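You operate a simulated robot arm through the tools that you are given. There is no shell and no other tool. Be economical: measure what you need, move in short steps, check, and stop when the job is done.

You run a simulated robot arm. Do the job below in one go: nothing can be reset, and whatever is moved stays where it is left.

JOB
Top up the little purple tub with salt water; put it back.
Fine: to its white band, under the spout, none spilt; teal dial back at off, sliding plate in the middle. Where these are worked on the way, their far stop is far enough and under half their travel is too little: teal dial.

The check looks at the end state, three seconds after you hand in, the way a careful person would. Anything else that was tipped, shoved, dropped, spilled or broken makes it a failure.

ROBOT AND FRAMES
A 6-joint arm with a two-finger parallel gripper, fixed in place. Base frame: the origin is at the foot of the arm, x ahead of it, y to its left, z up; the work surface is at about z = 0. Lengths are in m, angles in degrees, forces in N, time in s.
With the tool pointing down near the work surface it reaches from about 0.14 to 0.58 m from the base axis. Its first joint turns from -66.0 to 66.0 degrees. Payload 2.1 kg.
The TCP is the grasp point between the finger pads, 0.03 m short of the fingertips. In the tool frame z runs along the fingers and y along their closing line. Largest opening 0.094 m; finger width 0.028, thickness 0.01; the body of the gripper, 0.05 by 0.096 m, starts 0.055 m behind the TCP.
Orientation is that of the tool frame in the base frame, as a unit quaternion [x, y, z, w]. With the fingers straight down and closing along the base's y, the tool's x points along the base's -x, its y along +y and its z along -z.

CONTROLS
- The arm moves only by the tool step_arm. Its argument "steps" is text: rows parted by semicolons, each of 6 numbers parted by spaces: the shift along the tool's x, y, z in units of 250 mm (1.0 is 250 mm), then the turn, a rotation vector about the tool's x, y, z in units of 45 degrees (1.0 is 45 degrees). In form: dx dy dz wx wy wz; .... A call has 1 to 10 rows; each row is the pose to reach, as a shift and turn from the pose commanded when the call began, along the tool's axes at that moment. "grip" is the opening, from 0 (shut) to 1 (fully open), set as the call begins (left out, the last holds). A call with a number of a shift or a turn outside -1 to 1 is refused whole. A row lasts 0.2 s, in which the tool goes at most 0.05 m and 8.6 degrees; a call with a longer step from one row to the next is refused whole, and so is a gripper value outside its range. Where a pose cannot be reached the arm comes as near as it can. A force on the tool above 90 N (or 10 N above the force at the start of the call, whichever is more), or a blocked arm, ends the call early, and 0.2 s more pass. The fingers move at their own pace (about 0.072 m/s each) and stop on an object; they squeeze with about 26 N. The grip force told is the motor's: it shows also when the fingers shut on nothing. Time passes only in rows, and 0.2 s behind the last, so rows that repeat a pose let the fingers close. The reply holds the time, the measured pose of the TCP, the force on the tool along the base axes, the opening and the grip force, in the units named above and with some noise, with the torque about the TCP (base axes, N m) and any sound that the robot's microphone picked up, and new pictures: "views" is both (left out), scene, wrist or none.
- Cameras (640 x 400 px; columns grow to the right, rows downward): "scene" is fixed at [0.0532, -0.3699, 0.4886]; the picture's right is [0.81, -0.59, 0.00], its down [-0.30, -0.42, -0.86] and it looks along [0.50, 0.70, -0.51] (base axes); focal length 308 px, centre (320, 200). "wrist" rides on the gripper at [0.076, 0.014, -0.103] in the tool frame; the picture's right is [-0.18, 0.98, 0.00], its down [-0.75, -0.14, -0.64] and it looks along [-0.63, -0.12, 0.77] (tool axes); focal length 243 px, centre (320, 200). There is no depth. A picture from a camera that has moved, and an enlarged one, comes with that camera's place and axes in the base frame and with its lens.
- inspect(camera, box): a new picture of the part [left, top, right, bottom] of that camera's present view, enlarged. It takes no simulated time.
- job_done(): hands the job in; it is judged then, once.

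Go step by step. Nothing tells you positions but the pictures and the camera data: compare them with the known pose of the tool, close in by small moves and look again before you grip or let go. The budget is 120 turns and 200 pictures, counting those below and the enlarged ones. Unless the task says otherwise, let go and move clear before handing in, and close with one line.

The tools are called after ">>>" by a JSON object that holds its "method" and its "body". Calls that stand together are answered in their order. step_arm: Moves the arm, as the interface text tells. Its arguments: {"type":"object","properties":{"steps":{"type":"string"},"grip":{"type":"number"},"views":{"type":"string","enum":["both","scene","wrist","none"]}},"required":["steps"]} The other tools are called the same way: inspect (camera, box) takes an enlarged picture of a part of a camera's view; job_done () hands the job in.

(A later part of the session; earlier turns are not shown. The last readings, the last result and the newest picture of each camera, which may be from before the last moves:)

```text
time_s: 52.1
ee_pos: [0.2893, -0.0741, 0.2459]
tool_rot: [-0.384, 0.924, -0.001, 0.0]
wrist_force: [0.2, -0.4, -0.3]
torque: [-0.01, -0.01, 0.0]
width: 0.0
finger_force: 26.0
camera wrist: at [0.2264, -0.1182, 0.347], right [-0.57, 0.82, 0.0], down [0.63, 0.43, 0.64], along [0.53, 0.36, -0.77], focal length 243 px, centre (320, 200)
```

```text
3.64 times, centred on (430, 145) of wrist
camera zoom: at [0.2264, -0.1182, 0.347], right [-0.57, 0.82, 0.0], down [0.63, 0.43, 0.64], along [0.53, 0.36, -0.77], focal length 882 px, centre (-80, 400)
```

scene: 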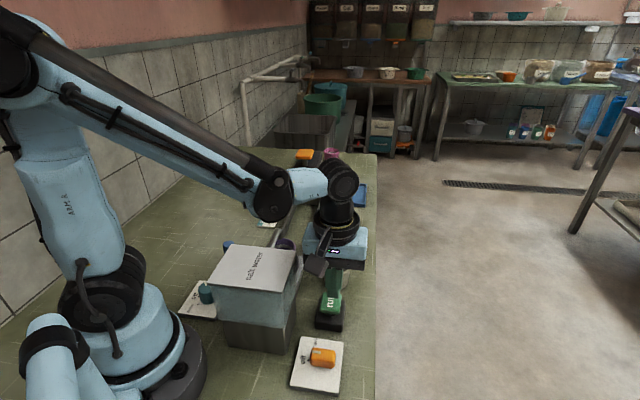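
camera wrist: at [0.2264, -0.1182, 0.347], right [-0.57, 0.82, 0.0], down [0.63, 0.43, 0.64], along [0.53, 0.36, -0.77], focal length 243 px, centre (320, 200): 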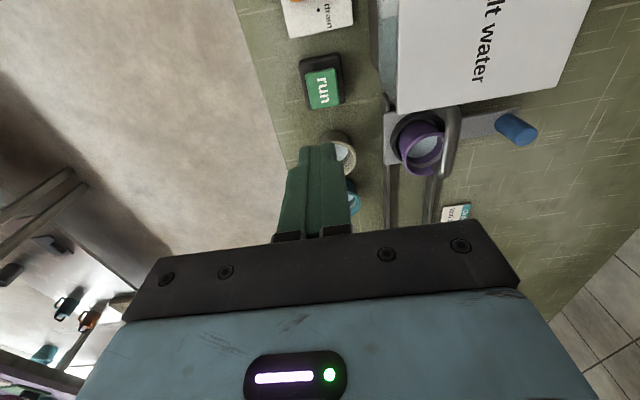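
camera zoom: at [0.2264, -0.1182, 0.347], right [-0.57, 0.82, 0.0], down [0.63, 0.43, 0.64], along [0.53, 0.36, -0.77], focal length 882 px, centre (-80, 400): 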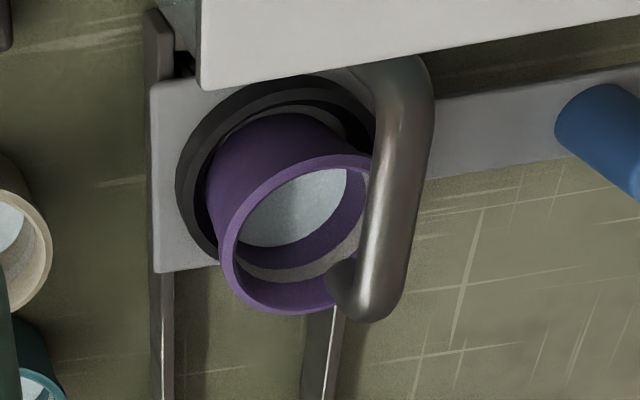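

Water is still roughly 7 mm below the band, so I'll go back down and hold longer.

>>> {"method": "step_arm", "body": {"steps": "0 0 0.17 0 0 0; 0 0 0.35 0 0 0; 0 0 0.52 0 0 0; 0 0 0.6 0 0 0; 0 0 0.65 0 0 0; 0 0 0.682 0 0 0; 0 0 0.682 0 0 0; 0 0 0.682 0 0 0; 0 0 0.682 0 0 0", "views": "none"}}

>>> {"method": "inspect", "body": {"camera": "scene", "box": [270, 220, 320, 260]}}

```text
time_s: 54.1
ee_pos: [0.291, -0.0737, 0.0732]
tool_rot: [-0.383, 0.924, -0.001, -0.001]
wrist_force: [0.1, 0.1, 0.8]
torque: [0.02, -0.02, 0.04]
width: 0.0
finger_force: 26.1
```

```text
10.00 times, centred on (295, 240) of scene
camera zoom: at [0.0532, -0.3699, 0.4886], right [0.81, -0.59, 0.0], down [-0.3, -0.42, -0.86], along [0.5, 0.7, -0.51], focal length 3078 px, centre (570, -200)
```

zoom: 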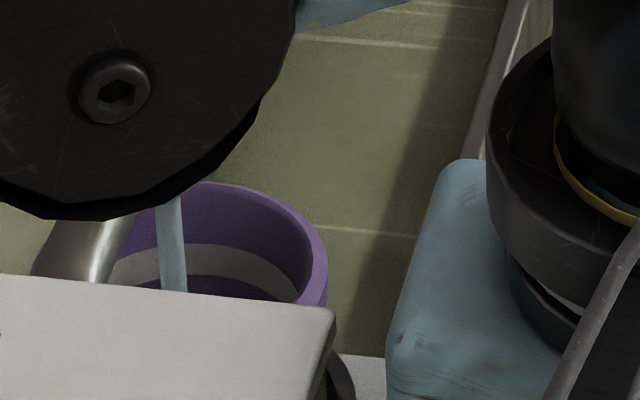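

Flowing again. I'll hold in 1.4 s stretches and check after each one.

>>> {"method": "step_arm", "body": {"steps": "0 0 0 0 0 0; 0 0 0 0 0 0; 0 0 0 0 0 0; 0 0 0 0 0 0; 0 0 0 0 0 0; 0 0 0 0 0 0", "views": "none"}}

>>> {"method": "inspect", "body": {"camera": "scene", "box": [270, 220, 320, 260]}}

```text
time_s: 55.5
ee_pos: [0.2909, -0.0741, 0.0744]
tool_rot: [-0.383, 0.924, -0.001, -0.001]
wrist_force: [0.5, -0.8, 0.9]
torque: [0.01, -0.05, 0.03]
width: 0.0
finger_force: 25.9
```

```text
10.00 times, centred on (295, 240) of scene
camera zoom: at [0.0532, -0.3699, 0.4886], right [0.81, -0.59, 0.0], down [-0.3, -0.42, -0.86], along [0.5, 0.7, -0.51], focal length 3078 px, centre (570, -200)
```

zoom: 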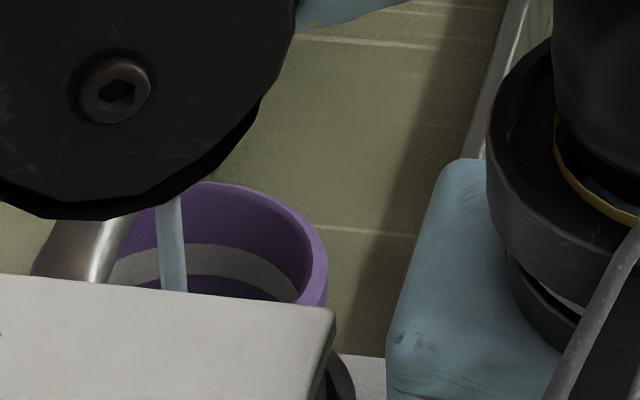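

>>> {"method": "step_arm", "body": {"steps": "0 0 0 0 0 0; 0 0 0 0 0 0; 0 0 0 0 0 0; 0 0 0 0 0 0; 0 0 0 0 0 0; 0 0 0 0 0 0", "views": "none"}}

>>> {"method": "inspect", "body": {"camera": "scene", "box": [270, 220, 320, 260]}}

```text
time_s: 56.9
ee_pos: [0.2924, -0.074, 0.0745]
tool_rot: [-0.383, 0.924, -0.001, 0.0]
wrist_force: [0.7, -1.1, 1.2]
torque: [0.03, -0.03, 0.0]
width: 0.0
finger_force: 26.0
```

```text
10.00 times, centred on (295, 240) of scene
camera zoom: at [0.0532, -0.3699, 0.4886], right [0.81, -0.59, 0.0], down [-0.3, -0.42, -0.86], along [0.5, 0.7, -0.51], focal length 3078 px, centre (570, -200)
```

zoom: 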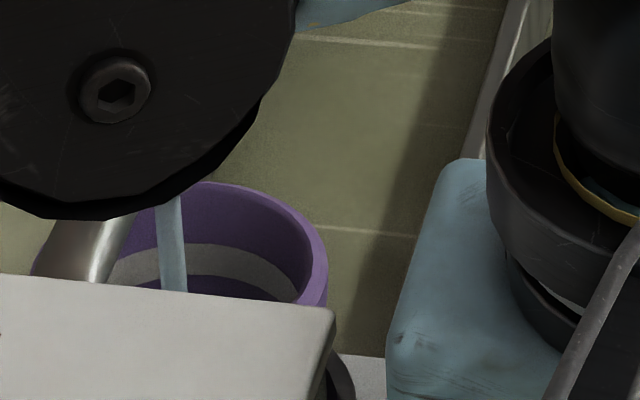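

>>> {"method": "step_arm", "body": {"steps": "0 0 0 0 0 0; 0 0 0 0 0 0; 0 0 0 0 0 0; 0 0 0 0 0 0; 0 0 0 0 0 0", "views": "none"}}

>>> {"method": "inspect", "body": {"camera": "scene", "box": [275, 235, 305, 255]}}

```text
time_s: 58.1
ee_pos: [0.2919, -0.074, 0.0743]
tool_rot: [-0.383, 0.924, 0.0, 0.0]
wrist_force: [-0.1, 0.4, 0.1]
torque: [0.04, 0.01, -0.05]
width: 0.0001
finger_force: 26.2
```

```text
16.00 times, centred on (290, 245) of scene
camera zoom: at [0.0532, -0.3699, 0.4886], right [0.81, -0.59, 0.0], down [-0.3, -0.42, -0.86], along [0.5, 0.7, -0.51], focal length 4925 px, centre (800, -520)
```

zoom: 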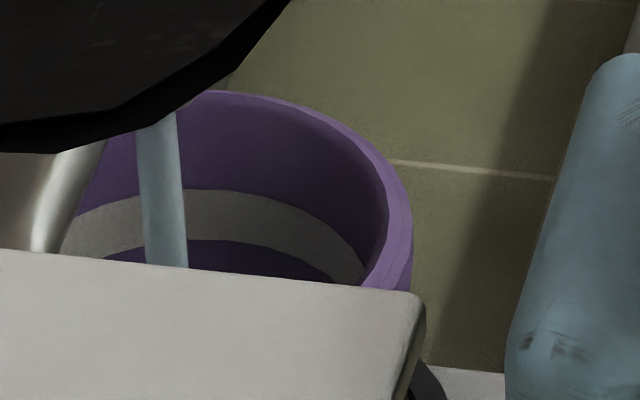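

>>> {"method": "step_arm", "body": {"steps": "0 0 0 0 0 0; 0 0 0 0 0 0; 0 0 0 0 0 0; 0 0 0 0 0 0; 0 0 0 0 0 0; 0 0 0 0 0 0; 0 0 0 0 0 0", "views": "none"}}

>>> {"method": "inspect", "body": {"camera": "scene", "box": [275, 235, 305, 255]}}

```text
time_s: 59.7
ee_pos: [0.2912, -0.075, 0.0735]
tool_rot: [-0.383, 0.924, -0.001, -0.001]
wrist_force: [-0.6, -0.3, -0.4]
torque: [0.0, 0.0, -0.04]
width: 0.0003
finger_force: 26.2
```

```text
16.00 times, centred on (290, 245) of scene
camera zoom: at [0.0532, -0.3699, 0.4886], right [0.81, -0.59, 0.0], down [-0.3, -0.42, -0.86], along [0.5, 0.7, -0.51], focal length 4925 px, centre (800, -520)
```

zoom: 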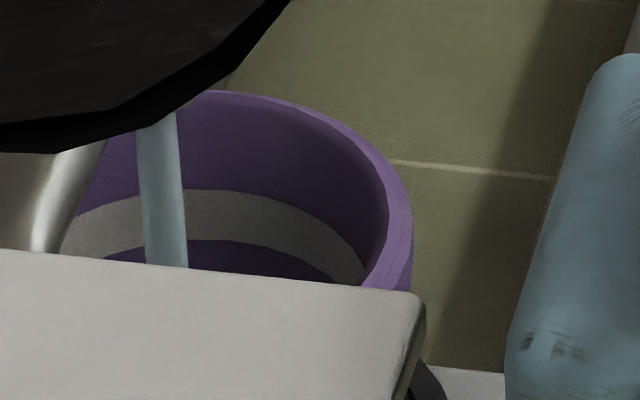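

>>> {"method": "step_arm", "body": {"steps": "0 0 0 0 0 0; 0 0 0 0 0 0; 0 0 0 0 0 0; 0 0 0 0 0 0; 0 0 0 0 0 0; 0 0 0 0 0 0; 0 0 0 0 0 0", "views": "none"}}

>>> {"method": "inspect", "body": {"camera": "scene", "box": [275, 235, 305, 255]}}

```text
time_s: 61.3
ee_pos: [0.2913, -0.0748, 0.0745]
tool_rot: [-0.383, 0.924, -0.001, -0.001]
wrist_force: [-0.5, -0.1, -0.5]
torque: [0.03, -0.02, 0.0]
width: 0.0
finger_force: 26.1
```

```text
16.00 times, centred on (290, 245) of scene
camera zoom: at [0.0532, -0.3699, 0.4886], right [0.81, -0.59, 0.0], down [-0.3, -0.42, -0.86], along [0.5, 0.7, -0.51], focal length 4925 px, centre (800, -520)
```

zoom: 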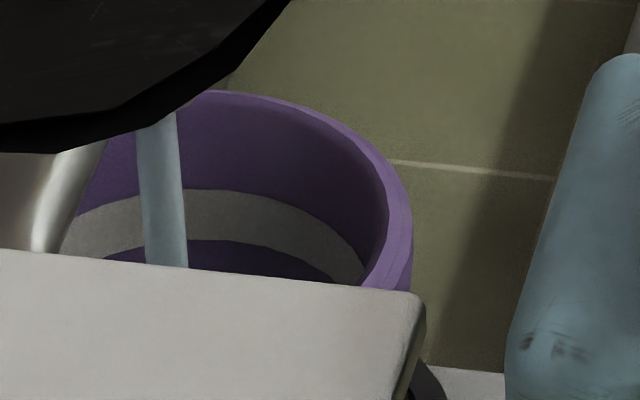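

I'll lift off and look in from the same vantage point to measure the fill rate.

>>> {"method": "step_arm", "body": {"steps": "0 0 -0.15 0 0 0; 0 0 -0.33 0 0 0; 0 0 -0.5 0 0 0; 0 0 -0.64 0 0 0; 0 0 -0.682 0 0 0; 0 0 -0.682 0 0 0", "views": "none"}}

>>> {"method": "inspect", "body": {"camera": "wrist", "box": [370, 90, 490, 200]}}

```text
time_s: 62.7
ee_pos: [0.2915, -0.0737, 0.2463]
tool_rot: [-0.383, 0.924, -0.001, -0.001]
wrist_force: [-0.3, 0.3, 0.3]
torque: [0.0, 0.04, 0.0]
width: 0.0001
finger_force: 25.7
```

```text
3.64 times, centred on (430, 145) of wrist
camera zoom: at [0.228, -0.118, 0.3486], right [-0.57, 0.82, 0.0], down [0.63, 0.43, 0.64], along [0.53, 0.36, -0.77], focal length 882 px, centre (-80, 400)
```

zoom: 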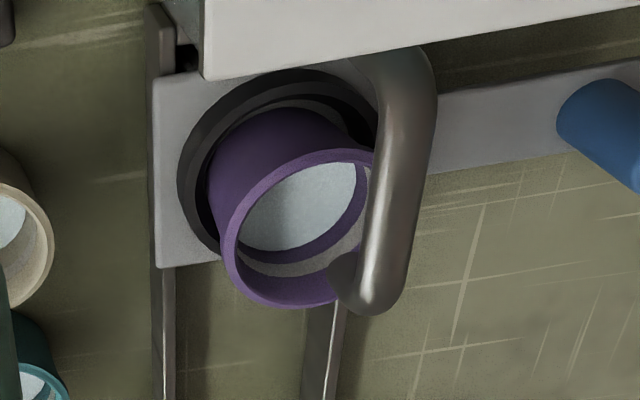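

>>> {"method": "inspect", "body": {"camera": "wrist", "box": [405, 125, 480, 180]}}

```text
7.27 times, centred on (442, 152) of wrist
camera zoom: at [0.228, -0.118, 0.3486], right [-0.57, 0.82, 0.0], down [0.63, 0.43, 0.64], along [0.53, 0.36, -0.77], focal length 1764 px, centre (-571, 546)
```

zoom: 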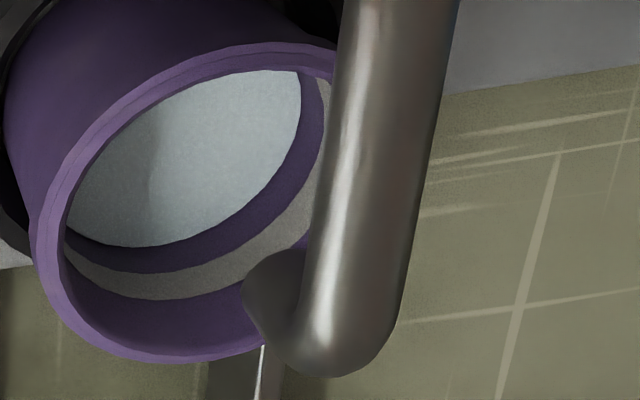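

The level has risen by about half the gap. At this rate it needs roughly 10 s more to reach the band and about 14 s to mid-band. I'll press again and hold.

>>> {"method": "step_arm", "body": {"steps": "0 0 0.17 0 0 0; 0 0 0.35 0 0 0; 0 0 0.52 0 0 0; 0 0 0.6 0 0 0; 0 0 0.65 0 0 0; 0 0 0.682 0 0 0; 0 0 0.682 0 0 0; 0 0 0.682 0 0 0; 0 0 0.682 0 0 0; 0 0 0.682 0 0 0", "views": "none"}}

>>> {"method": "step_arm", "body": {"steps": "0 0 0 0 0 0; 0 0 0 0 0 0; 0 0 0 0 0 0; 0 0 0 0 0 0; 0 0 0 0 0 0; 0 0 0 0 0 0; 0 0 0 0 0 0; 0 0 0 0 0 0; 0 0 0 0 0 0; 0 0 0 0 0 0", "views": "none"}}

>>> {"method": "inspect", "body": {"camera": "scene", "box": [275, 235, 305, 255]}}

```text
time_s: 64.9
ee_pos: [0.2911, -0.0738, 0.0738]
tool_rot: [-0.382, 0.924, 0.0, -0.001]
wrist_force: [-0.1, -0.7, 0.9]
torque: [0.01, -0.01, -0.02]
width: 0.0
finger_force: 25.8
```

```text
time_s: 67.1
ee_pos: [0.2903, -0.0739, 0.0728]
tool_rot: [-0.383, 0.924, 0.0, 0.0]
wrist_force: [-0.4, -1.3, 1.0]
torque: [0.03, -0.02, 0.0]
width: 0.0
finger_force: 26.2
```

```text
16.00 times, centred on (290, 245) of scene
camera zoom: at [0.0532, -0.3699, 0.4886], right [0.81, -0.59, 0.0], down [-0.3, -0.42, -0.86], along [0.5, 0.7, -0.51], focal length 4925 px, centre (800, -520)
```

zoom: 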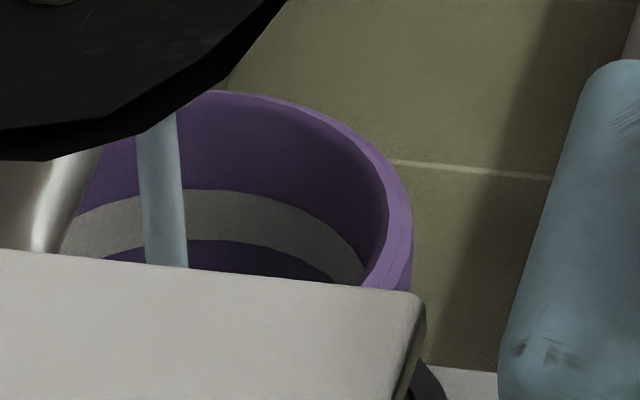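

>>> {"method": "step_arm", "body": {"steps": "0 0 0 0 0 0; 0 0 0 0 0 0; 0 0 0 0 0 0; 0 0 0 0 0 0; 0 0 0 0 0 0; 0 0 0 0 0 0; 0 0 0 0 0 0; 0 0 0 0 0 0; 0 0 0 0 0 0; 0 0 0 0 0 0", "views": "none"}}

>>> {"method": "inspect", "body": {"camera": "scene", "box": [275, 235, 305, 255]}}

```text
time_s: 69.3
ee_pos: [0.2909, -0.0734, 0.0742]
tool_rot: [-0.383, 0.924, 0.0, -0.001]
wrist_force: [0.2, -0.1, 1.3]
torque: [0.0, -0.02, -0.03]
width: 0.0
finger_force: 25.9
```

```text
16.00 times, centred on (290, 245) of scene
camera zoom: at [0.0532, -0.3699, 0.4886], right [0.81, -0.59, 0.0], down [-0.3, -0.42, -0.86], along [0.5, 0.7, -0.51], focal length 4925 px, centre (800, -520)
```

zoom: 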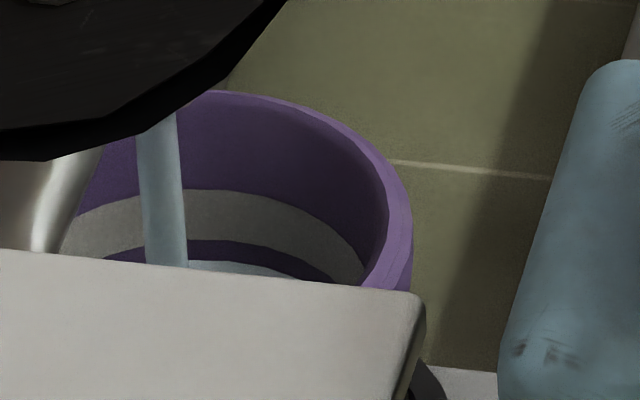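

Water is now visible just under the band. I'll continue in shorter holds.

>>> {"method": "step_arm", "body": {"steps": "0 0 0 0 0 0; 0 0 0 0 0 0; 0 0 0 0 0 0; 0 0 0 0 0 0; 0 0 0 0 0 0; 0 0 0 0 0 0", "views": "none"}}

>>> {"method": "inspect", "body": {"camera": "scene", "box": [275, 235, 305, 255]}}

```text
time_s: 70.7
ee_pos: [0.2895, -0.0744, 0.0726]
tool_rot: [-0.383, 0.924, -0.001, 0.0]
wrist_force: [-0.1, 0.6, 0.9]
torque: [0.01, 0.0, -0.01]
width: 0.0001
finger_force: 26.0
```

```text
16.00 times, centred on (290, 245) of scene
camera zoom: at [0.0532, -0.3699, 0.4886], right [0.81, -0.59, 0.0], down [-0.3, -0.42, -0.86], along [0.5, 0.7, -0.51], focal length 4925 px, centre (800, -520)
```

zoom: 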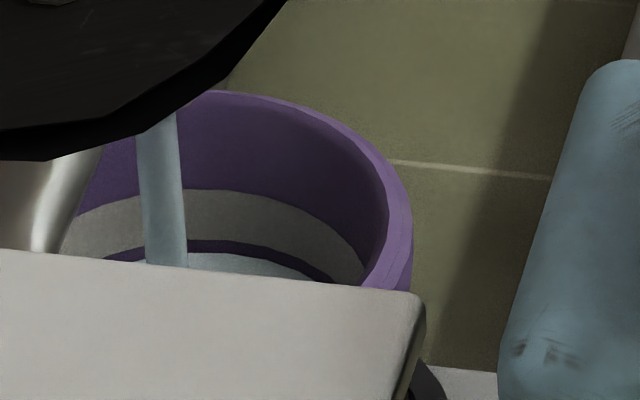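

>>> {"method": "step_arm", "body": {"steps": "0 0 0 0 0 0; 0 0 0 0 0 0; 0 0 0 0 0 0; 0 0 0 0 0 0; 0 0 0 0 0 0; 0 0 0 0 0 0; 0 0 0 0 0 0; 0 0 0 0 0 0; 0 0 0 0 0 0", "views": "none"}}

>>> {"method": "inspect", "body": {"camera": "scene", "box": [275, 235, 305, 255]}}

```text
time_s: 72.7
ee_pos: [0.2901, -0.0743, 0.0738]
tool_rot: [-0.383, 0.924, 0.0, -0.001]
wrist_force: [-0.1, 0.4, 0.3]
torque: [-0.02, -0.03, -0.01]
width: 0.0001
finger_force: 26.4
```

```text
16.00 times, centred on (290, 245) of scene
camera zoom: at [0.0532, -0.3699, 0.4886], right [0.81, -0.59, 0.0], down [-0.3, -0.42, -0.86], along [0.5, 0.7, -0.51], focal length 4925 px, centre (800, -520)
```

zoom: 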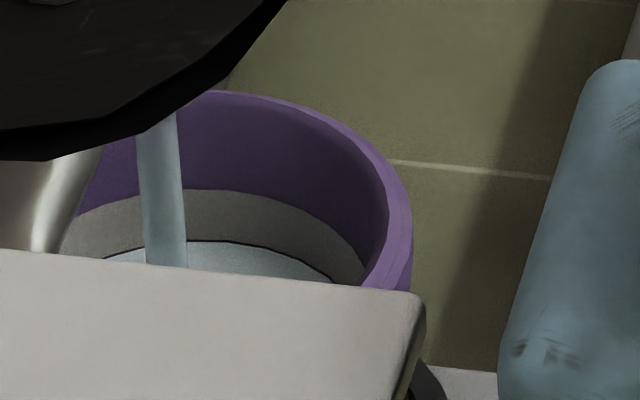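

The level is at the band's lower edge. I'll continue to about mid-band.

>>> {"method": "step_arm", "body": {"steps": "0 0 0 0 0 0; 0 0 0 0 0 0; 0 0 0 0 0 0; 0 0 0 0 0 0; 0 0 0 0 0 0; 0 0 0 0 0 0; 0 0 0 0 0 0; 0 0 0 0 0 0; 0 0 0 0 0 0; 0 0 0 0 0 0", "views": "none"}}

>>> {"method": "inspect", "body": {"camera": "scene", "box": [275, 235, 305, 255]}}

```text
time_s: 74.9
ee_pos: [0.2899, -0.0747, 0.0732]
tool_rot: [-0.383, 0.924, 0.0, -0.001]
wrist_force: [-0.2, -0.5, 1.4]
torque: [0.0, -0.02, -0.03]
width: 0.0
finger_force: 26.2
```

```text
16.00 times, centred on (290, 245) of scene
camera zoom: at [0.0532, -0.3699, 0.4886], right [0.81, -0.59, 0.0], down [-0.3, -0.42, -0.86], along [0.5, 0.7, -0.51], focal length 4925 px, centre (800, -520)
```

zoom: 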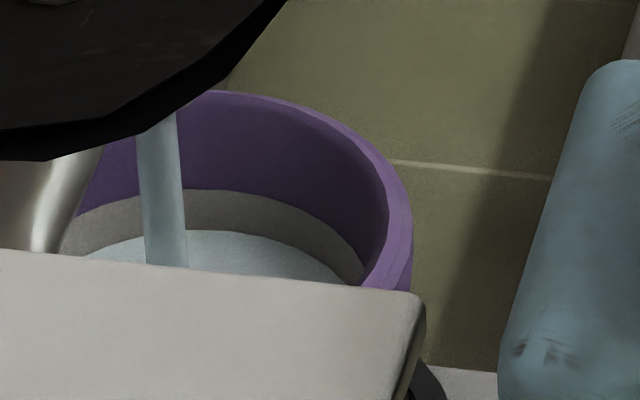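

>>> {"method": "step_arm", "body": {"steps": "0 0 0 0 0 0; 0 0 0 0 0 0; 0 0 0 0 0 0; 0 0 0 0 0 0; 0 0 0 0 0 0; 0 0 0 0 0 0; 0 0 0 0 0 0; 0 0 0 0 0 0; 0 0 0 0 0 0; 0 0 0 0 0 0", "views": "none"}}

>>> {"method": "inspect", "body": {"camera": "scene", "box": [275, 235, 305, 255]}}

```text
time_s: 77.1
ee_pos: [0.2913, -0.0738, 0.0738]
tool_rot: [-0.383, 0.924, -0.001, 0.0]
wrist_force: [-0.1, 0.5, 0.5]
torque: [0.02, 0.02, 0.02]
width: 0.0
finger_force: 25.9
```

```text
16.00 times, centred on (290, 245) of scene
camera zoom: at [0.0532, -0.3699, 0.4886], right [0.81, -0.59, 0.0], down [-0.3, -0.42, -0.86], along [0.5, 0.7, -0.51], focal length 4925 px, centre (800, -520)
```

zoom: 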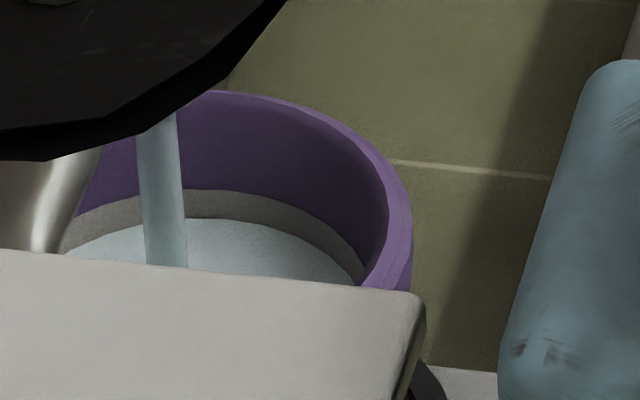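

The level is mid-band. I'll release the button and rise.

>>> {"method": "step_arm", "body": {"steps": "0 0 -0.19 0 0 0; 0 0 -0.36 0 0 0; 0 0 -0.52 0 0 0; 0 0 -0.66 0 0 0; 0 0 -0.7 0 0 0; 0 0 -0.7 0 0 0"}}

>>> {"method": "inspect", "body": {"camera": "wrist", "box": [370, 90, 490, 200]}}

>>> {"method": "inspect", "body": {"camera": "scene", "box": [270, 220, 320, 260]}}

```text
time_s: 78.5
ee_pos: [0.2888, -0.0732, 0.2498]
tool_rot: [-0.383, 0.924, 0.0, -0.001]
wrist_force: [-1.1, 0.0, 0.9]
torque: [0.01, 0.02, -0.02]
width: 0.0
finger_force: 26.6
camera wrist: at [0.2259, -0.1175, 0.352], right [-0.57, 0.82, 0.0], down [0.63, 0.43, 0.64], along [0.53, 0.36, -0.77], focal length 243 px, centre (320, 200)
```

scene: 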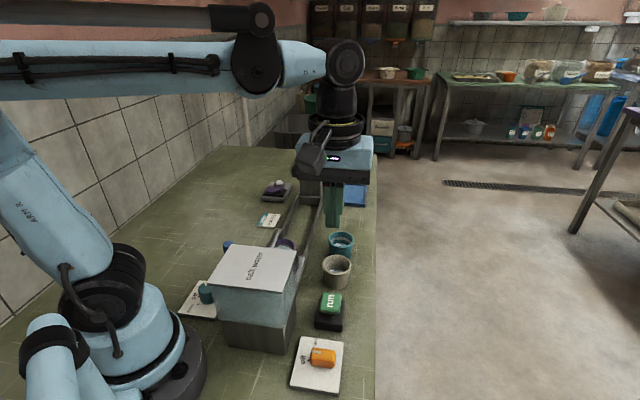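
wrist: 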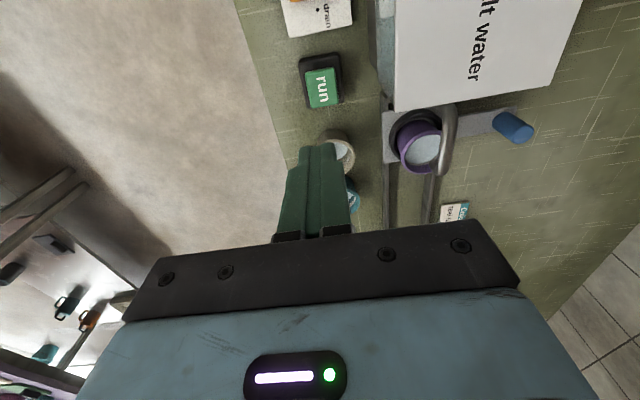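

```text
3.64 times, centred on (430, 145) of wrist
camera zoom: at [0.2259, -0.1175, 0.352], right [-0.57, 0.82, 0.0], down [0.63, 0.43, 0.64], along [0.53, 0.36, -0.77], focal length 882 px, centre (-80, 400)
```

zoom: 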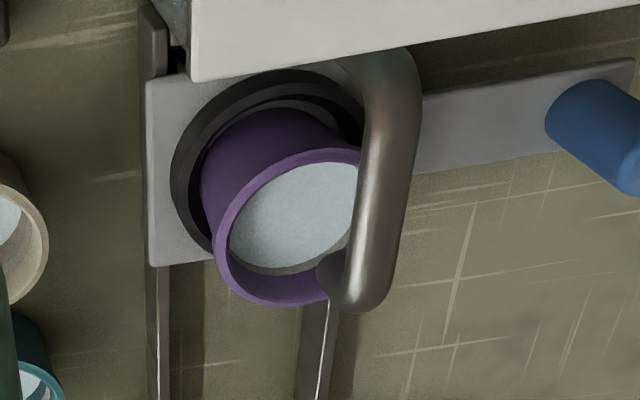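

```text
10.00 times, centred on (295, 240) of scene
camera zoom: at [0.0532, -0.3699, 0.4886], right [0.81, -0.59, 0.0], down [-0.3, -0.42, -0.86], along [0.5, 0.7, -0.51], focal length 3078 px, centre (570, -200)
```

zoom: 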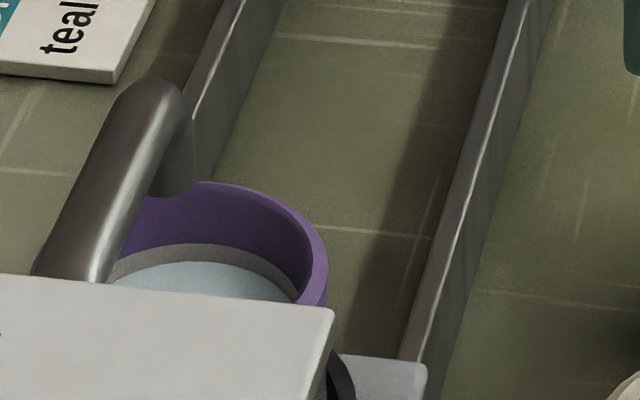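

The level is within the white band, and flow has stopped. Now I'll return to the dial, going back over it and turning to the same grip yaw (-99°).

>>> {"method": "step_arm", "body": {"steps": "-0.005 0.16 0 0 0 0; -0.01 0.33 0 0 0 0; -0.015 0.5 0 0 0 0; -0.02 0.67 0 0 0 0; -0.025 0.84 0 0 0 0; -0.03 0.977 0 0 0 0; -0.03 0.977 0 0 0 0", "grip": 0.6, "views": "none"}}

>>> {"method": "step_arm", "body": {"steps": "0 0 0 0 0 0.18; 0 0 0 0 0 0.36; 0 0 0 0 0 0.54; 0 0 0 0 0 0.72; 0 0 0 0 0 0.9; 0 0 0 0 0 1", "views": "none"}}

>>> {"method": "step_arm", "body": {"steps": "0 0 0 0 0 0.18; 0 0 0 0 0 0.36; 0 0 0 0 0 0.54; 0 0 0 0 0 0.72; 0 0 0 0 0 0.9; 0 0 0 0 0 1", "views": "none"}}

>>> {"method": "step_arm", "body": {"steps": "0 0 0 0 0 0.18; 0 0 0 0 0 0.36; 0 0 0 0 0 0.54; 0 0 0 0 0 0.72; 0 0 0 0 0 0.9; 0 0 0 0 0 1", "views": "none"}}

>>> {"method": "step_arm", "body": {"steps": "0 0 0.2 0 0 0.1; 0 0 0.35 0 0 0.2; 0 0 0.45 0 0 0.2; 0 0 0.45 0 0 0.2"}}

>>> {"method": "inspect", "body": {"camera": "wrist", "box": [220, 50, 420, 220]}}

```text
time_s: 80.1
ee_pos: [0.1233, 0.1021, 0.249]
tool_rot: [-0.383, 0.924, -0.001, -0.001]
wrist_force: [-0.2, 0.1, -0.7]
torque: [0.01, -0.01, 0.03]
width: 0.0566
finger_force: 0.1
```

```text
time_s: 81.5
ee_pos: [0.1251, 0.1037, 0.2501]
tool_rot: [0.0, 1.0, 0.0, 0.0]
wrist_force: [-0.3, 0.2, -0.1]
torque: [-0.01, 0.0, -0.01]
width: 0.0566
finger_force: 0.1
```

```text
time_s: 82.9
ee_pos: [0.1244, 0.1045, 0.2495]
tool_rot: [0.384, 0.923, 0.0, 0.0]
wrist_force: [0.7, -0.1, -0.1]
torque: [-0.01, -0.01, -0.01]
width: 0.0564
finger_force: 0.0
```

```text
time_s: 84.3
ee_pos: [0.1227, 0.1036, 0.2497]
tool_rot: [0.708, 0.706, -0.001, 0.0]
wrist_force: [1.2, -0.1, -0.1]
torque: [0.0, 0.01, 0.0]
width: 0.056
finger_force: 0.1
```

```text
time_s: 85.3
ee_pos: [0.123, 0.1047, 0.1362]
tool_rot: [0.76, 0.65, 0.0, 0.0]
wrist_force: [-0.9, 0.9, 0.2]
torque: [0.0, 0.0, 0.04]
width: 0.0563
finger_force: 0.0
camera wrist: at [0.1494, 0.1765, 0.2389], right [0.94, -0.34, 0.0], down [-0.26, -0.72, 0.64], along [-0.22, -0.61, -0.77], focal length 243 px, centre (320, 200)
```

scene: 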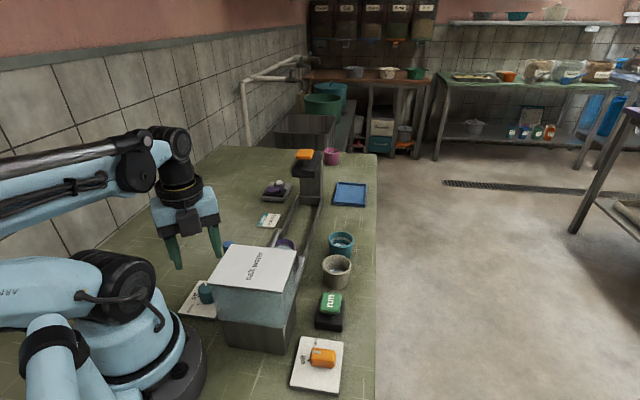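
wrist: 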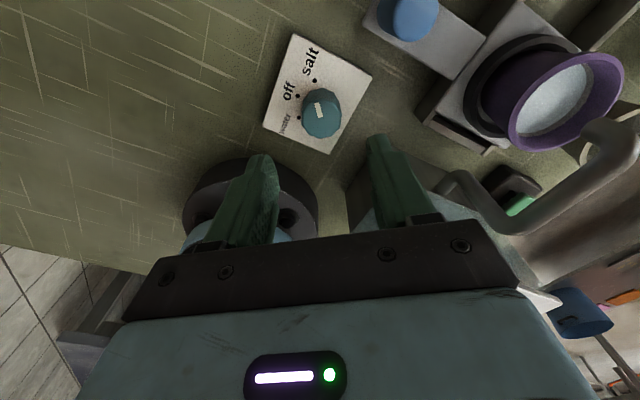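

```text
2.35 times, centred on (320, 135) of wrist
camera zoom: at [0.1494, 0.1765, 0.2389], right [0.94, -0.34, 0.0], down [-0.26, -0.72, 0.64], along [-0.22, -0.61, -0.77], focal length 571 px, centre (320, 353)
```

zoom: 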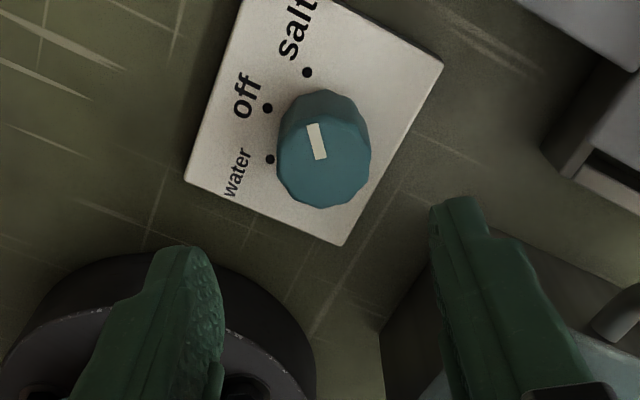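

The knob is nearly centred; it needs 3 mm toward tool +x. I'll descend and grip it.

>>> {"method": "step_arm", "body": {"steps": "0.011 0.003 0.12 0 0 0; 0.011 0.003 0.24 0 0 0; 0.011 0.003 0.343 0 0 0; 0.011 0.003 0.343 0 0 0", "views": "wrist"}}

>>> {"method": "step_arm", "body": {"steps": "0 0 0 0 0 0; 0 0 0 0 0 0; 0 0 0 0 0 0", "grip": 0.15, "views": "wrist"}}

```text
time_s: 86.3
ee_pos: [0.1237, 0.1078, 0.0525]
tool_rot: [0.761, 0.649, 0.0, 0.0]
wrist_force: [0.1, 0.0, 0.3]
torque: [0.01, 0.03, -0.01]
width: 0.0565
finger_force: 0.0
camera wrist: at [0.1511, 0.1807, 0.1544], right [0.94, -0.34, 0.0], down [-0.26, -0.72, 0.64], along [-0.22, -0.61, -0.77], focal length 243 px, centre (320, 200)
```

wrist: 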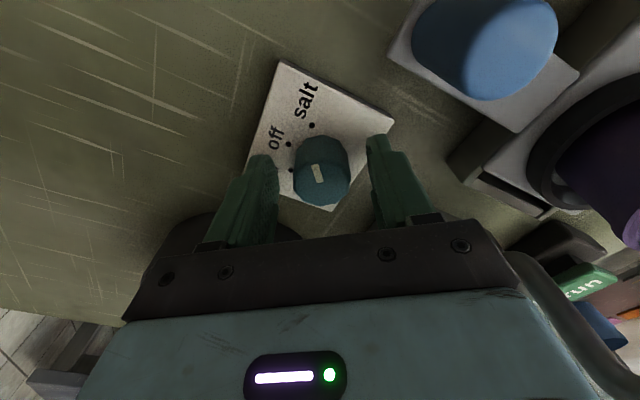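

```text
time_s: 87.1
ee_pos: [0.1242, 0.1082, 0.0521]
tool_rot: [0.761, 0.649, 0.0, 0.0]
wrist_force: [-2.5, 1.9, -5.1]
torque: [-0.03, 0.06, -0.02]
width: 0.033
finger_force: 45.1
camera wrist: at [0.151, 0.1807, 0.1545], right [0.94, -0.33, 0.0], down [-0.26, -0.72, 0.64], along [-0.22, -0.61, -0.77], focal length 243 px, centre (320, 200)
```

wrist: 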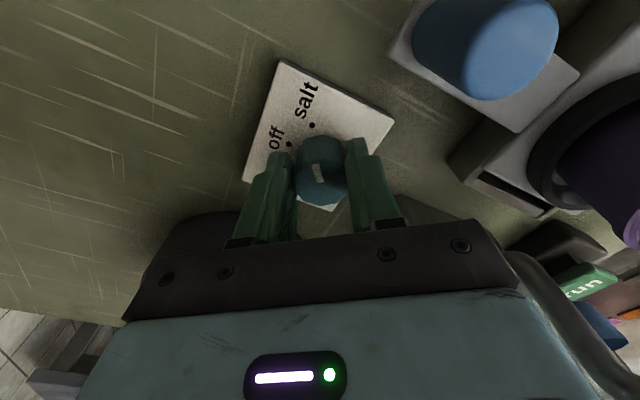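

Gripped with little side load. I'll turn back counter-clockwise 45° and compare the pointer with the "off" dot.

>>> {"method": "step_arm", "body": {"steps": "0 0 0 0 0 -0.18; 0 0 0 0 0 -0.36; 0 0 0 0 0 -0.54; 0 0 0 0 0 -0.72; 0 0 0 0 0 -0.9; 0 0 0 0 0 -1; 0 0 0 0 0 -1", "views": "wrist"}}

>>> {"method": "inspect", "body": {"camera": "wrist", "box": [240, 60, 400, 220]}}

```text
time_s: 88.7
ee_pos: [0.1227, 0.107, 0.0515]
tool_rot: [0.453, 0.891, -0.004, -0.005]
wrist_force: [-38.1, -2.8, 12.2]
torque: [0.12, 1.02, -0.1]
width: 0.0331
finger_force: 44.6
camera wrist: at [0.09, 0.1757, 0.1532], right [0.9, 0.43, -0.01], down [0.34, -0.69, 0.64], along [0.27, -0.58, -0.77], focal length 243 px, centre (320, 200)
```

wrist: 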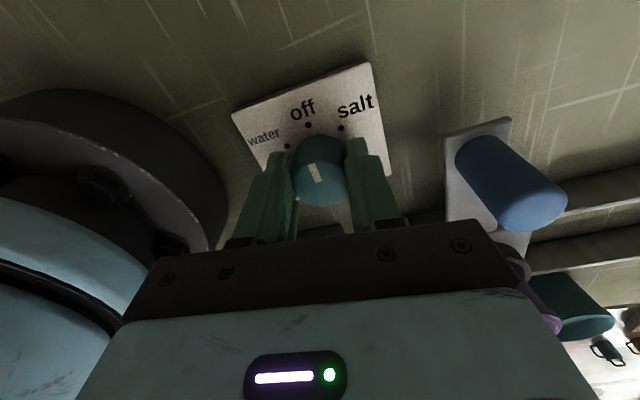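

```text
2.50 times, centred on (320, 140) of wrist
camera zoom: at [0.09, 0.1757, 0.1532], right [0.9, 0.43, -0.01], down [0.34, -0.69, 0.64], along [0.27, -0.58, -0.77], focal length 606 px, centre (320, 350)
```

zoom: 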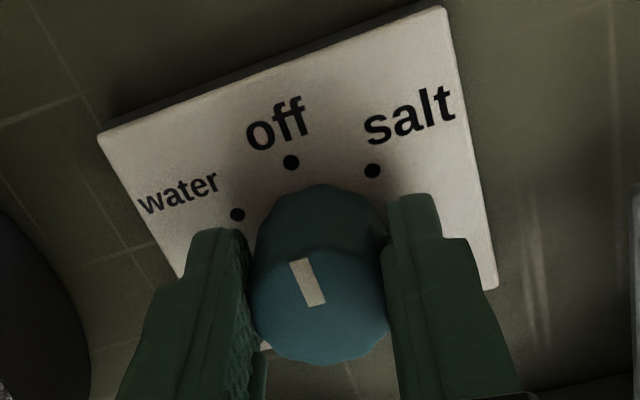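

The pointer looks to be at "off": by geometry 45° is the travel and the rest was slip at the stop. I'll release, rise to the original hover pose at yaw -45°, and compare with the starting picture.

>>> {"method": "step_arm", "body": {"steps": "0 0 0 0 0 0; 0 0 0 0 0 0; 0 0 0 0 0 0; 0 0 -0.12 0 0 0; 0 0 -0.24 0 0 -0.1; 0 0 -0.34 0 0 -0.2; 0 0 -0.34 0 0 -0.2", "grip": 0.6, "views": "none"}}

>>> {"method": "inspect", "body": {"camera": "wrist", "box": [220, 60, 420, 220]}}

```text
time_s: 90.3
ee_pos: [0.1244, 0.1079, 0.1356]
tool_rot: [0.381, 0.924, -0.001, 0.0]
wrist_force: [0.0, -0.2, -0.8]
torque: [0.0, 0.0, -0.01]
width: 0.0563
finger_force: 0.0
```

```text
2.50 times, centred on (320, 140) of wrist
camera zoom: at [0.081, 0.1709, 0.2382], right [0.82, 0.57, 0.0], down [0.43, -0.63, 0.64], along [0.36, -0.53, -0.77], focal length 606 px, centre (320, 350)
```

zoom: 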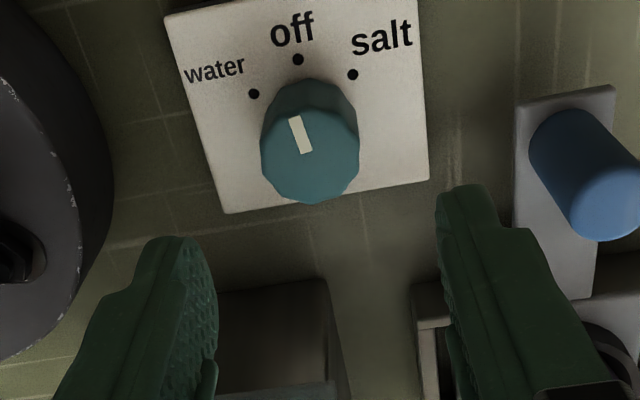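

The mark is tilted about 8° past "off" toward "water" compared with the start. I'll enlarge it for a finer measurement.

>>> {"method": "inspect", "body": {"camera": "wrist", "box": [285, 65, 385, 145]}}

```text
5.00 times, centred on (335, 105) of wrist
camera zoom: at [0.081, 0.1709, 0.2382], right [0.82, 0.57, 0.0], down [0.43, -0.63, 0.64], along [0.36, -0.53, -0.77], focal length 1213 px, centre (245, 675)
```

zoom: 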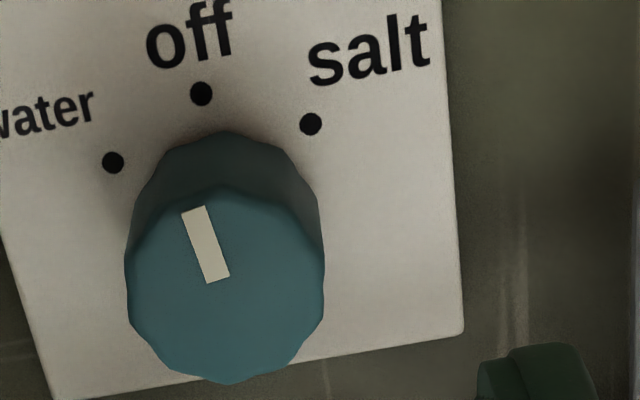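

By geometry the mark is at 142° and "off" is at 135°, so I need 6.5° clockwise. I'll re-grip at the same angle as before and nudge it.

>>> {"method": "step_arm", "body": {"steps": "0 0 0.08 0 0 0.1; 0 0 0.2 0 0 0.2; 0 0 0.3 0 0 0.2; 0 0 0.338 0 0 0.2; 0 0 0.338 0 0 0.2", "views": "none"}}

>>> {"method": "step_arm", "body": {"steps": "0 0 0 0 0 0; 0 0 0 0 0 0; 0 0 0 0 0 0", "grip": 0.15, "views": "none"}}

>>> {"method": "step_arm", "body": {"steps": "0 0 0 0 0 0.08; 0 0 0 0 0 0.145; 0 0 0 0 0 0.145", "views": "none"}}

>>> {"method": "step_arm", "body": {"steps": "0 0 0 0 0 0; 0 0 0 0 0 0; 0 0 0 0 0 0; 0 0 -0.12 0 0 0; 0 0 -0.24 0 0 -0.15; 0 0 -0.34 0 0 -0.345; 0 0 -0.34 0 0 -0.345", "grip": 0.6, "views": "none"}}

>>> {"method": "inspect", "body": {"camera": "wrist", "box": [285, 65, 385, 145]}}

```text
time_s: 91.5
ee_pos: [0.1234, 0.108, 0.0503]
tool_rot: [0.454, 0.891, 0.0, 0.0]
wrist_force: [-0.2, -0.1, 1.4]
torque: [-0.01, -0.01, 0.0]
width: 0.0562
finger_force: 0.1
```

```text
time_s: 92.3
ee_pos: [0.1219, 0.1049, 0.0504]
tool_rot: [0.455, 0.891, -0.004, -0.003]
wrist_force: [-22.5, -15.2, 2.7]
torque: [-0.37, 0.61, -0.1]
width: 0.0331
finger_force: 44.7
```

```text
time_s: 93.1
ee_pos: [0.1231, 0.1059, 0.0522]
tool_rot: [0.504, 0.864, -0.004, -0.003]
wrist_force: [-26.0, -7.7, -42.2]
torque: [0.15, 0.71, -0.07]
width: 0.0332
finger_force: 44.8
```

```text
refused: row 6 steps farther than a row can; nothing moved
```

```text
5.00 times, centred on (335, 105) of wrist
camera zoom: at [0.0984, 0.179, 0.1527], right [0.95, 0.32, -0.01], down [0.25, -0.72, 0.64], along [0.2, -0.61, -0.77], focal length 1213 px, centre (245, 675)
```

zoom: 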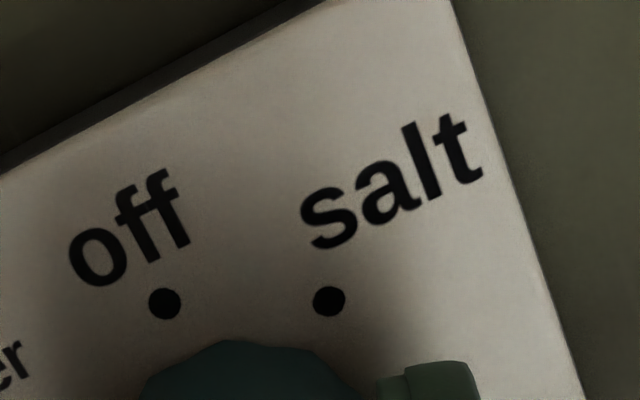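

The final call was refused because one rotation step was too large. I'll resend the release in smaller steps.

>>> {"method": "step_arm", "body": {"steps": "0 0 0 0 0 0; 0 0 0 0 0 0; 0 0 0 0 0 0; 0 0 -0.12 0 0 0; 0 0 -0.24 0 0 -0.12; 0 0 -0.34 0 0 -0.24; 0 0 -0.34 0 0 -0.345; 0 0 -0.34 0 0 -0.345", "grip": 0.6, "views": "none"}}

>>> {"method": "inspect", "body": {"camera": "wrist", "box": [285, 65, 385, 145]}}

```text
time_s: 94.9
ee_pos: [0.1244, 0.1057, 0.1366]
tool_rot: [0.382, 0.924, 0.0, 0.0]
wrist_force: [-0.4, 0.4, 0.0]
torque: [-0.01, 0.04, 0.06]
width: 0.0564
finger_force: 0.0
```

```text
5.00 times, centred on (335, 105) of wrist
camera zoom: at [0.0806, 0.1691, 0.2392], right [0.82, 0.57, 0.0], down [0.43, -0.63, 0.64], along [0.36, -0.53, -0.77], focal length 1213 px, centre (245, 675)
```

zoom: 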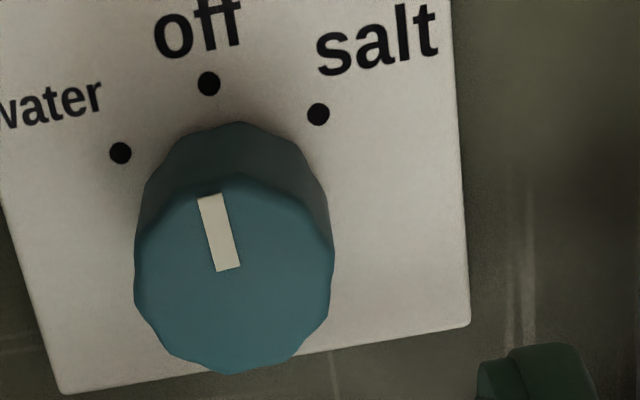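

The mark now reads 137.5° against 135°, which is "off" within measurement error. Next I'll rise, turn to yaw 45° and go above the slide handle to return the plate to the middle.

>>> {"method": "step_arm", "body": {"steps": "0 0 -0.12 0 0 0; 0 0 -0.3 0 0 -0.18; 0 0 -0.45 0 0 -0.36; 0 0 -0.45 0 0 -0.54; 0 0 -0.45 0 0 -0.72; 0 0 -0.45 0 0 -0.9; 0 0 -0.45 0 0 -1", "views": "none"}}

>>> {"method": "step_arm", "body": {"steps": "-0.05 0.03 0 0 0 -0.18; -0.1 0.06 0 0 0 -0.36; -0.15 0.1 0 0 0 -0.54; -0.2 0.14 0 0 0 -0.72; -0.266 0.181 0 0 0 -0.9; -0.266 0.181 0.1 0 0 -1; -0.266 0.181 0.25 0 0 -1; -0.266 0.181 0.35 0 0 -1; -0.266 0.181 0.35 0 0 -1"}}

```text
time_s: 96.5
ee_pos: [0.1265, 0.1067, 0.2485]
tool_rot: [-0.002, 1.0, 0.0, 0.0]
wrist_force: [-0.2, -0.5, 0.5]
torque: [0.02, 0.0, 0.02]
width: 0.0564
finger_force: 0.0
```

```text
time_s: 98.5
ee_pos: [0.1918, 0.1513, 0.1615]
tool_rot: [-0.383, 0.924, 0.0, -0.001]
wrist_force: [-0.3, -0.2, -0.1]
torque: [0.02, -0.01, -0.03]
width: 0.0566
finger_force: 0.0
camera wrist: at [0.1271, 0.1071, 0.2626], right [-0.57, 0.82, 0.0], down [0.63, 0.43, 0.64], along [0.53, 0.36, -0.77], focal length 243 px, centre (320, 200)
```

scene: 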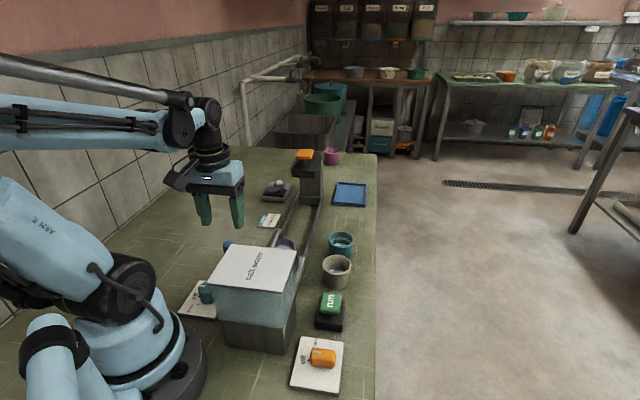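
wrist: 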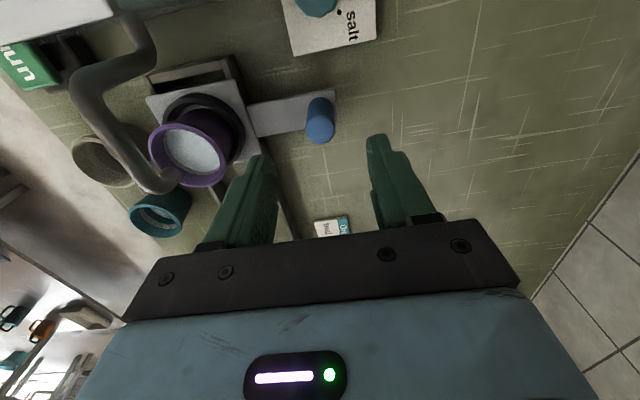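

The handle is at the same place under the TCP as before. I'll descend and grip it.

>>> {"method": "step_arm", "body": {"steps": "0 0 0.12 0 0 0; 0 0 0.24 0 0 0; 0 0 0.345 0 0 0; 0 0 0.345 0 0 0", "views": "none"}}

>>> {"method": "step_arm", "body": {"steps": "0 0 0 0 0 0; 0 0 0 0 0 0; 0 0 0 0 0 0; 0 0 0 0 0 0", "grip": 0.1, "views": "wrist"}}

```text
time_s: 99.5
ee_pos: [0.1895, 0.1506, 0.0727]
tool_rot: [-0.382, 0.924, 0.0, -0.001]
wrist_force: [-0.1, 0.2, 0.1]
torque: [0.02, -0.02, 0.01]
width: 0.0563
finger_force: 0.0
```

```text
time_s: 100.5
ee_pos: [0.1915, 0.1508, 0.0731]
tool_rot: [-0.381, 0.924, -0.002, 0.0]
wrist_force: [19.6, -16.6, -17.1]
torque: [0.72, 0.76, -0.12]
width: 0.0237
finger_force: 45.2
camera wrist: at [0.127, 0.1075, 0.1751], right [-0.56, 0.83, 0.0], down [0.63, 0.43, 0.64], along [0.53, 0.36, -0.77], focal length 243 px, centre (320, 200)
```

wrist: 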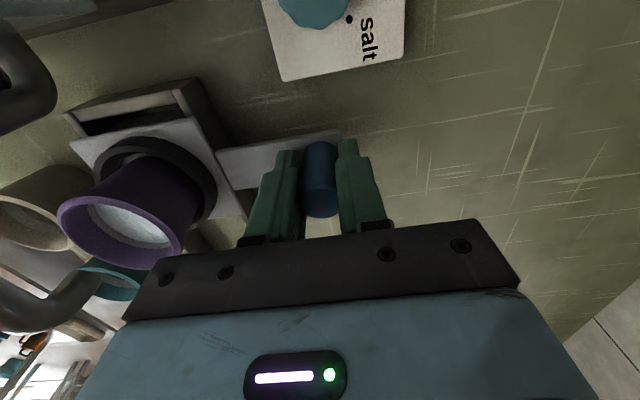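

Gripped. I'll slide the plate back 0.128 m to the middle, smoothly to avoid slosh.

>>> {"method": "step_arm", "body": {"steps": "-0.015 -0.004 0.001 0 0 0; -0.05 -0.004 0.001 0 0 0; -0.1 -0.004 0.001 0 0 0; -0.155 -0.004 0.001 0 0 0; -0.215 -0.004 0.001 0 0 0; -0.275 -0.004 0.001 0 0 0; -0.33 -0.004 0.001 0 0 0; -0.375 -0.004 0.001 0 0 0; -0.405 -0.004 0.001 0 0 0; -0.42 -0.004 0.001 0 0 0", "views": "none"}}

>>> {"method": "step_arm", "body": {"steps": "-0.02 0 0 0 0 0; -0.05 0 0 0 0 0; -0.08 0 0 0 0 0; -0.0925 0 0 0 0 0; -0.0925 0 0 0 0 0"}}

>>> {"method": "inspect", "body": {"camera": "scene", "box": [230, 140, 380, 260]}}

```text
time_s: 102.7
ee_pos: [0.2672, 0.2259, 0.075]
tool_rot: [-0.385, 0.923, 0.0, -0.001]
wrist_force: [-6.5, 6.3, -27.7]
torque: [-0.28, -0.08, -0.16]
width: 0.0235
finger_force: 45.2
```

```text
time_s: 103.9
ee_pos: [0.2816, 0.2424, 0.0751]
tool_rot: [-0.384, 0.923, 0.001, 0.0]
wrist_force: [-12.7, 13.8, 19.6]
torque: [-0.31, 0.47, 0.25]
width: 0.0236
finger_force: 45.0
camera wrist: at [0.219, 0.1981, 0.1772], right [-0.57, 0.82, 0.0], down [0.63, 0.43, 0.64], along [0.53, 0.36, -0.77], focal length 243 px, centre (320, 200)
```

scene: 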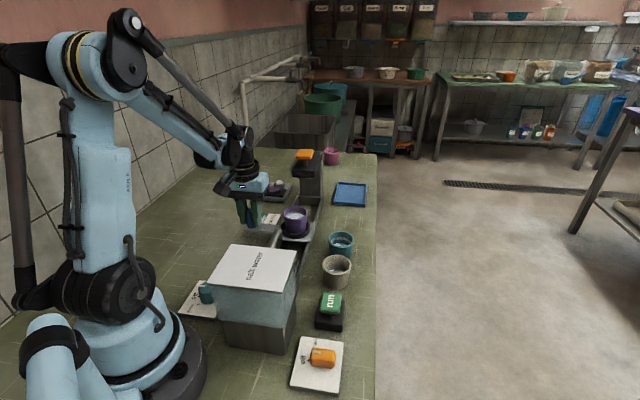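
wrist: 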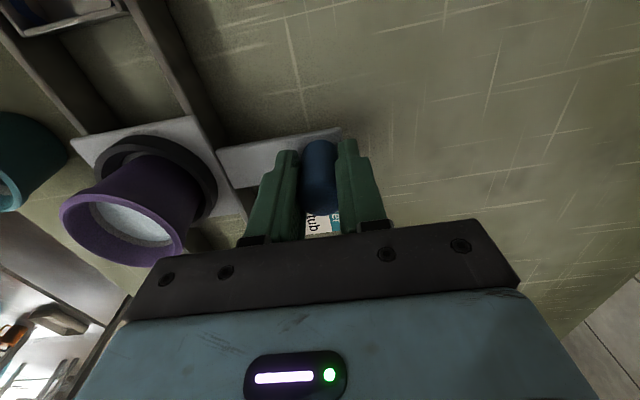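

```text
3.33 times, centred on (305, 200) of scene
camera zoom: at [0.0532, -0.3699, 0.4885], right [0.81, -0.59, 0.0], down [-0.3, -0.42, -0.86], along [0.5, 0.7, -0.51], focal length 1026 px, centre (370, 200)
```

zoom: 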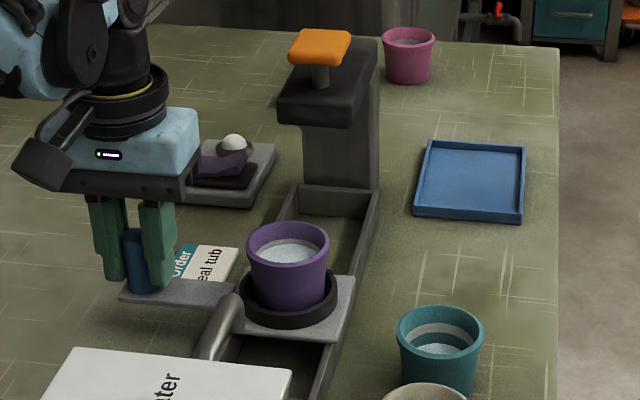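

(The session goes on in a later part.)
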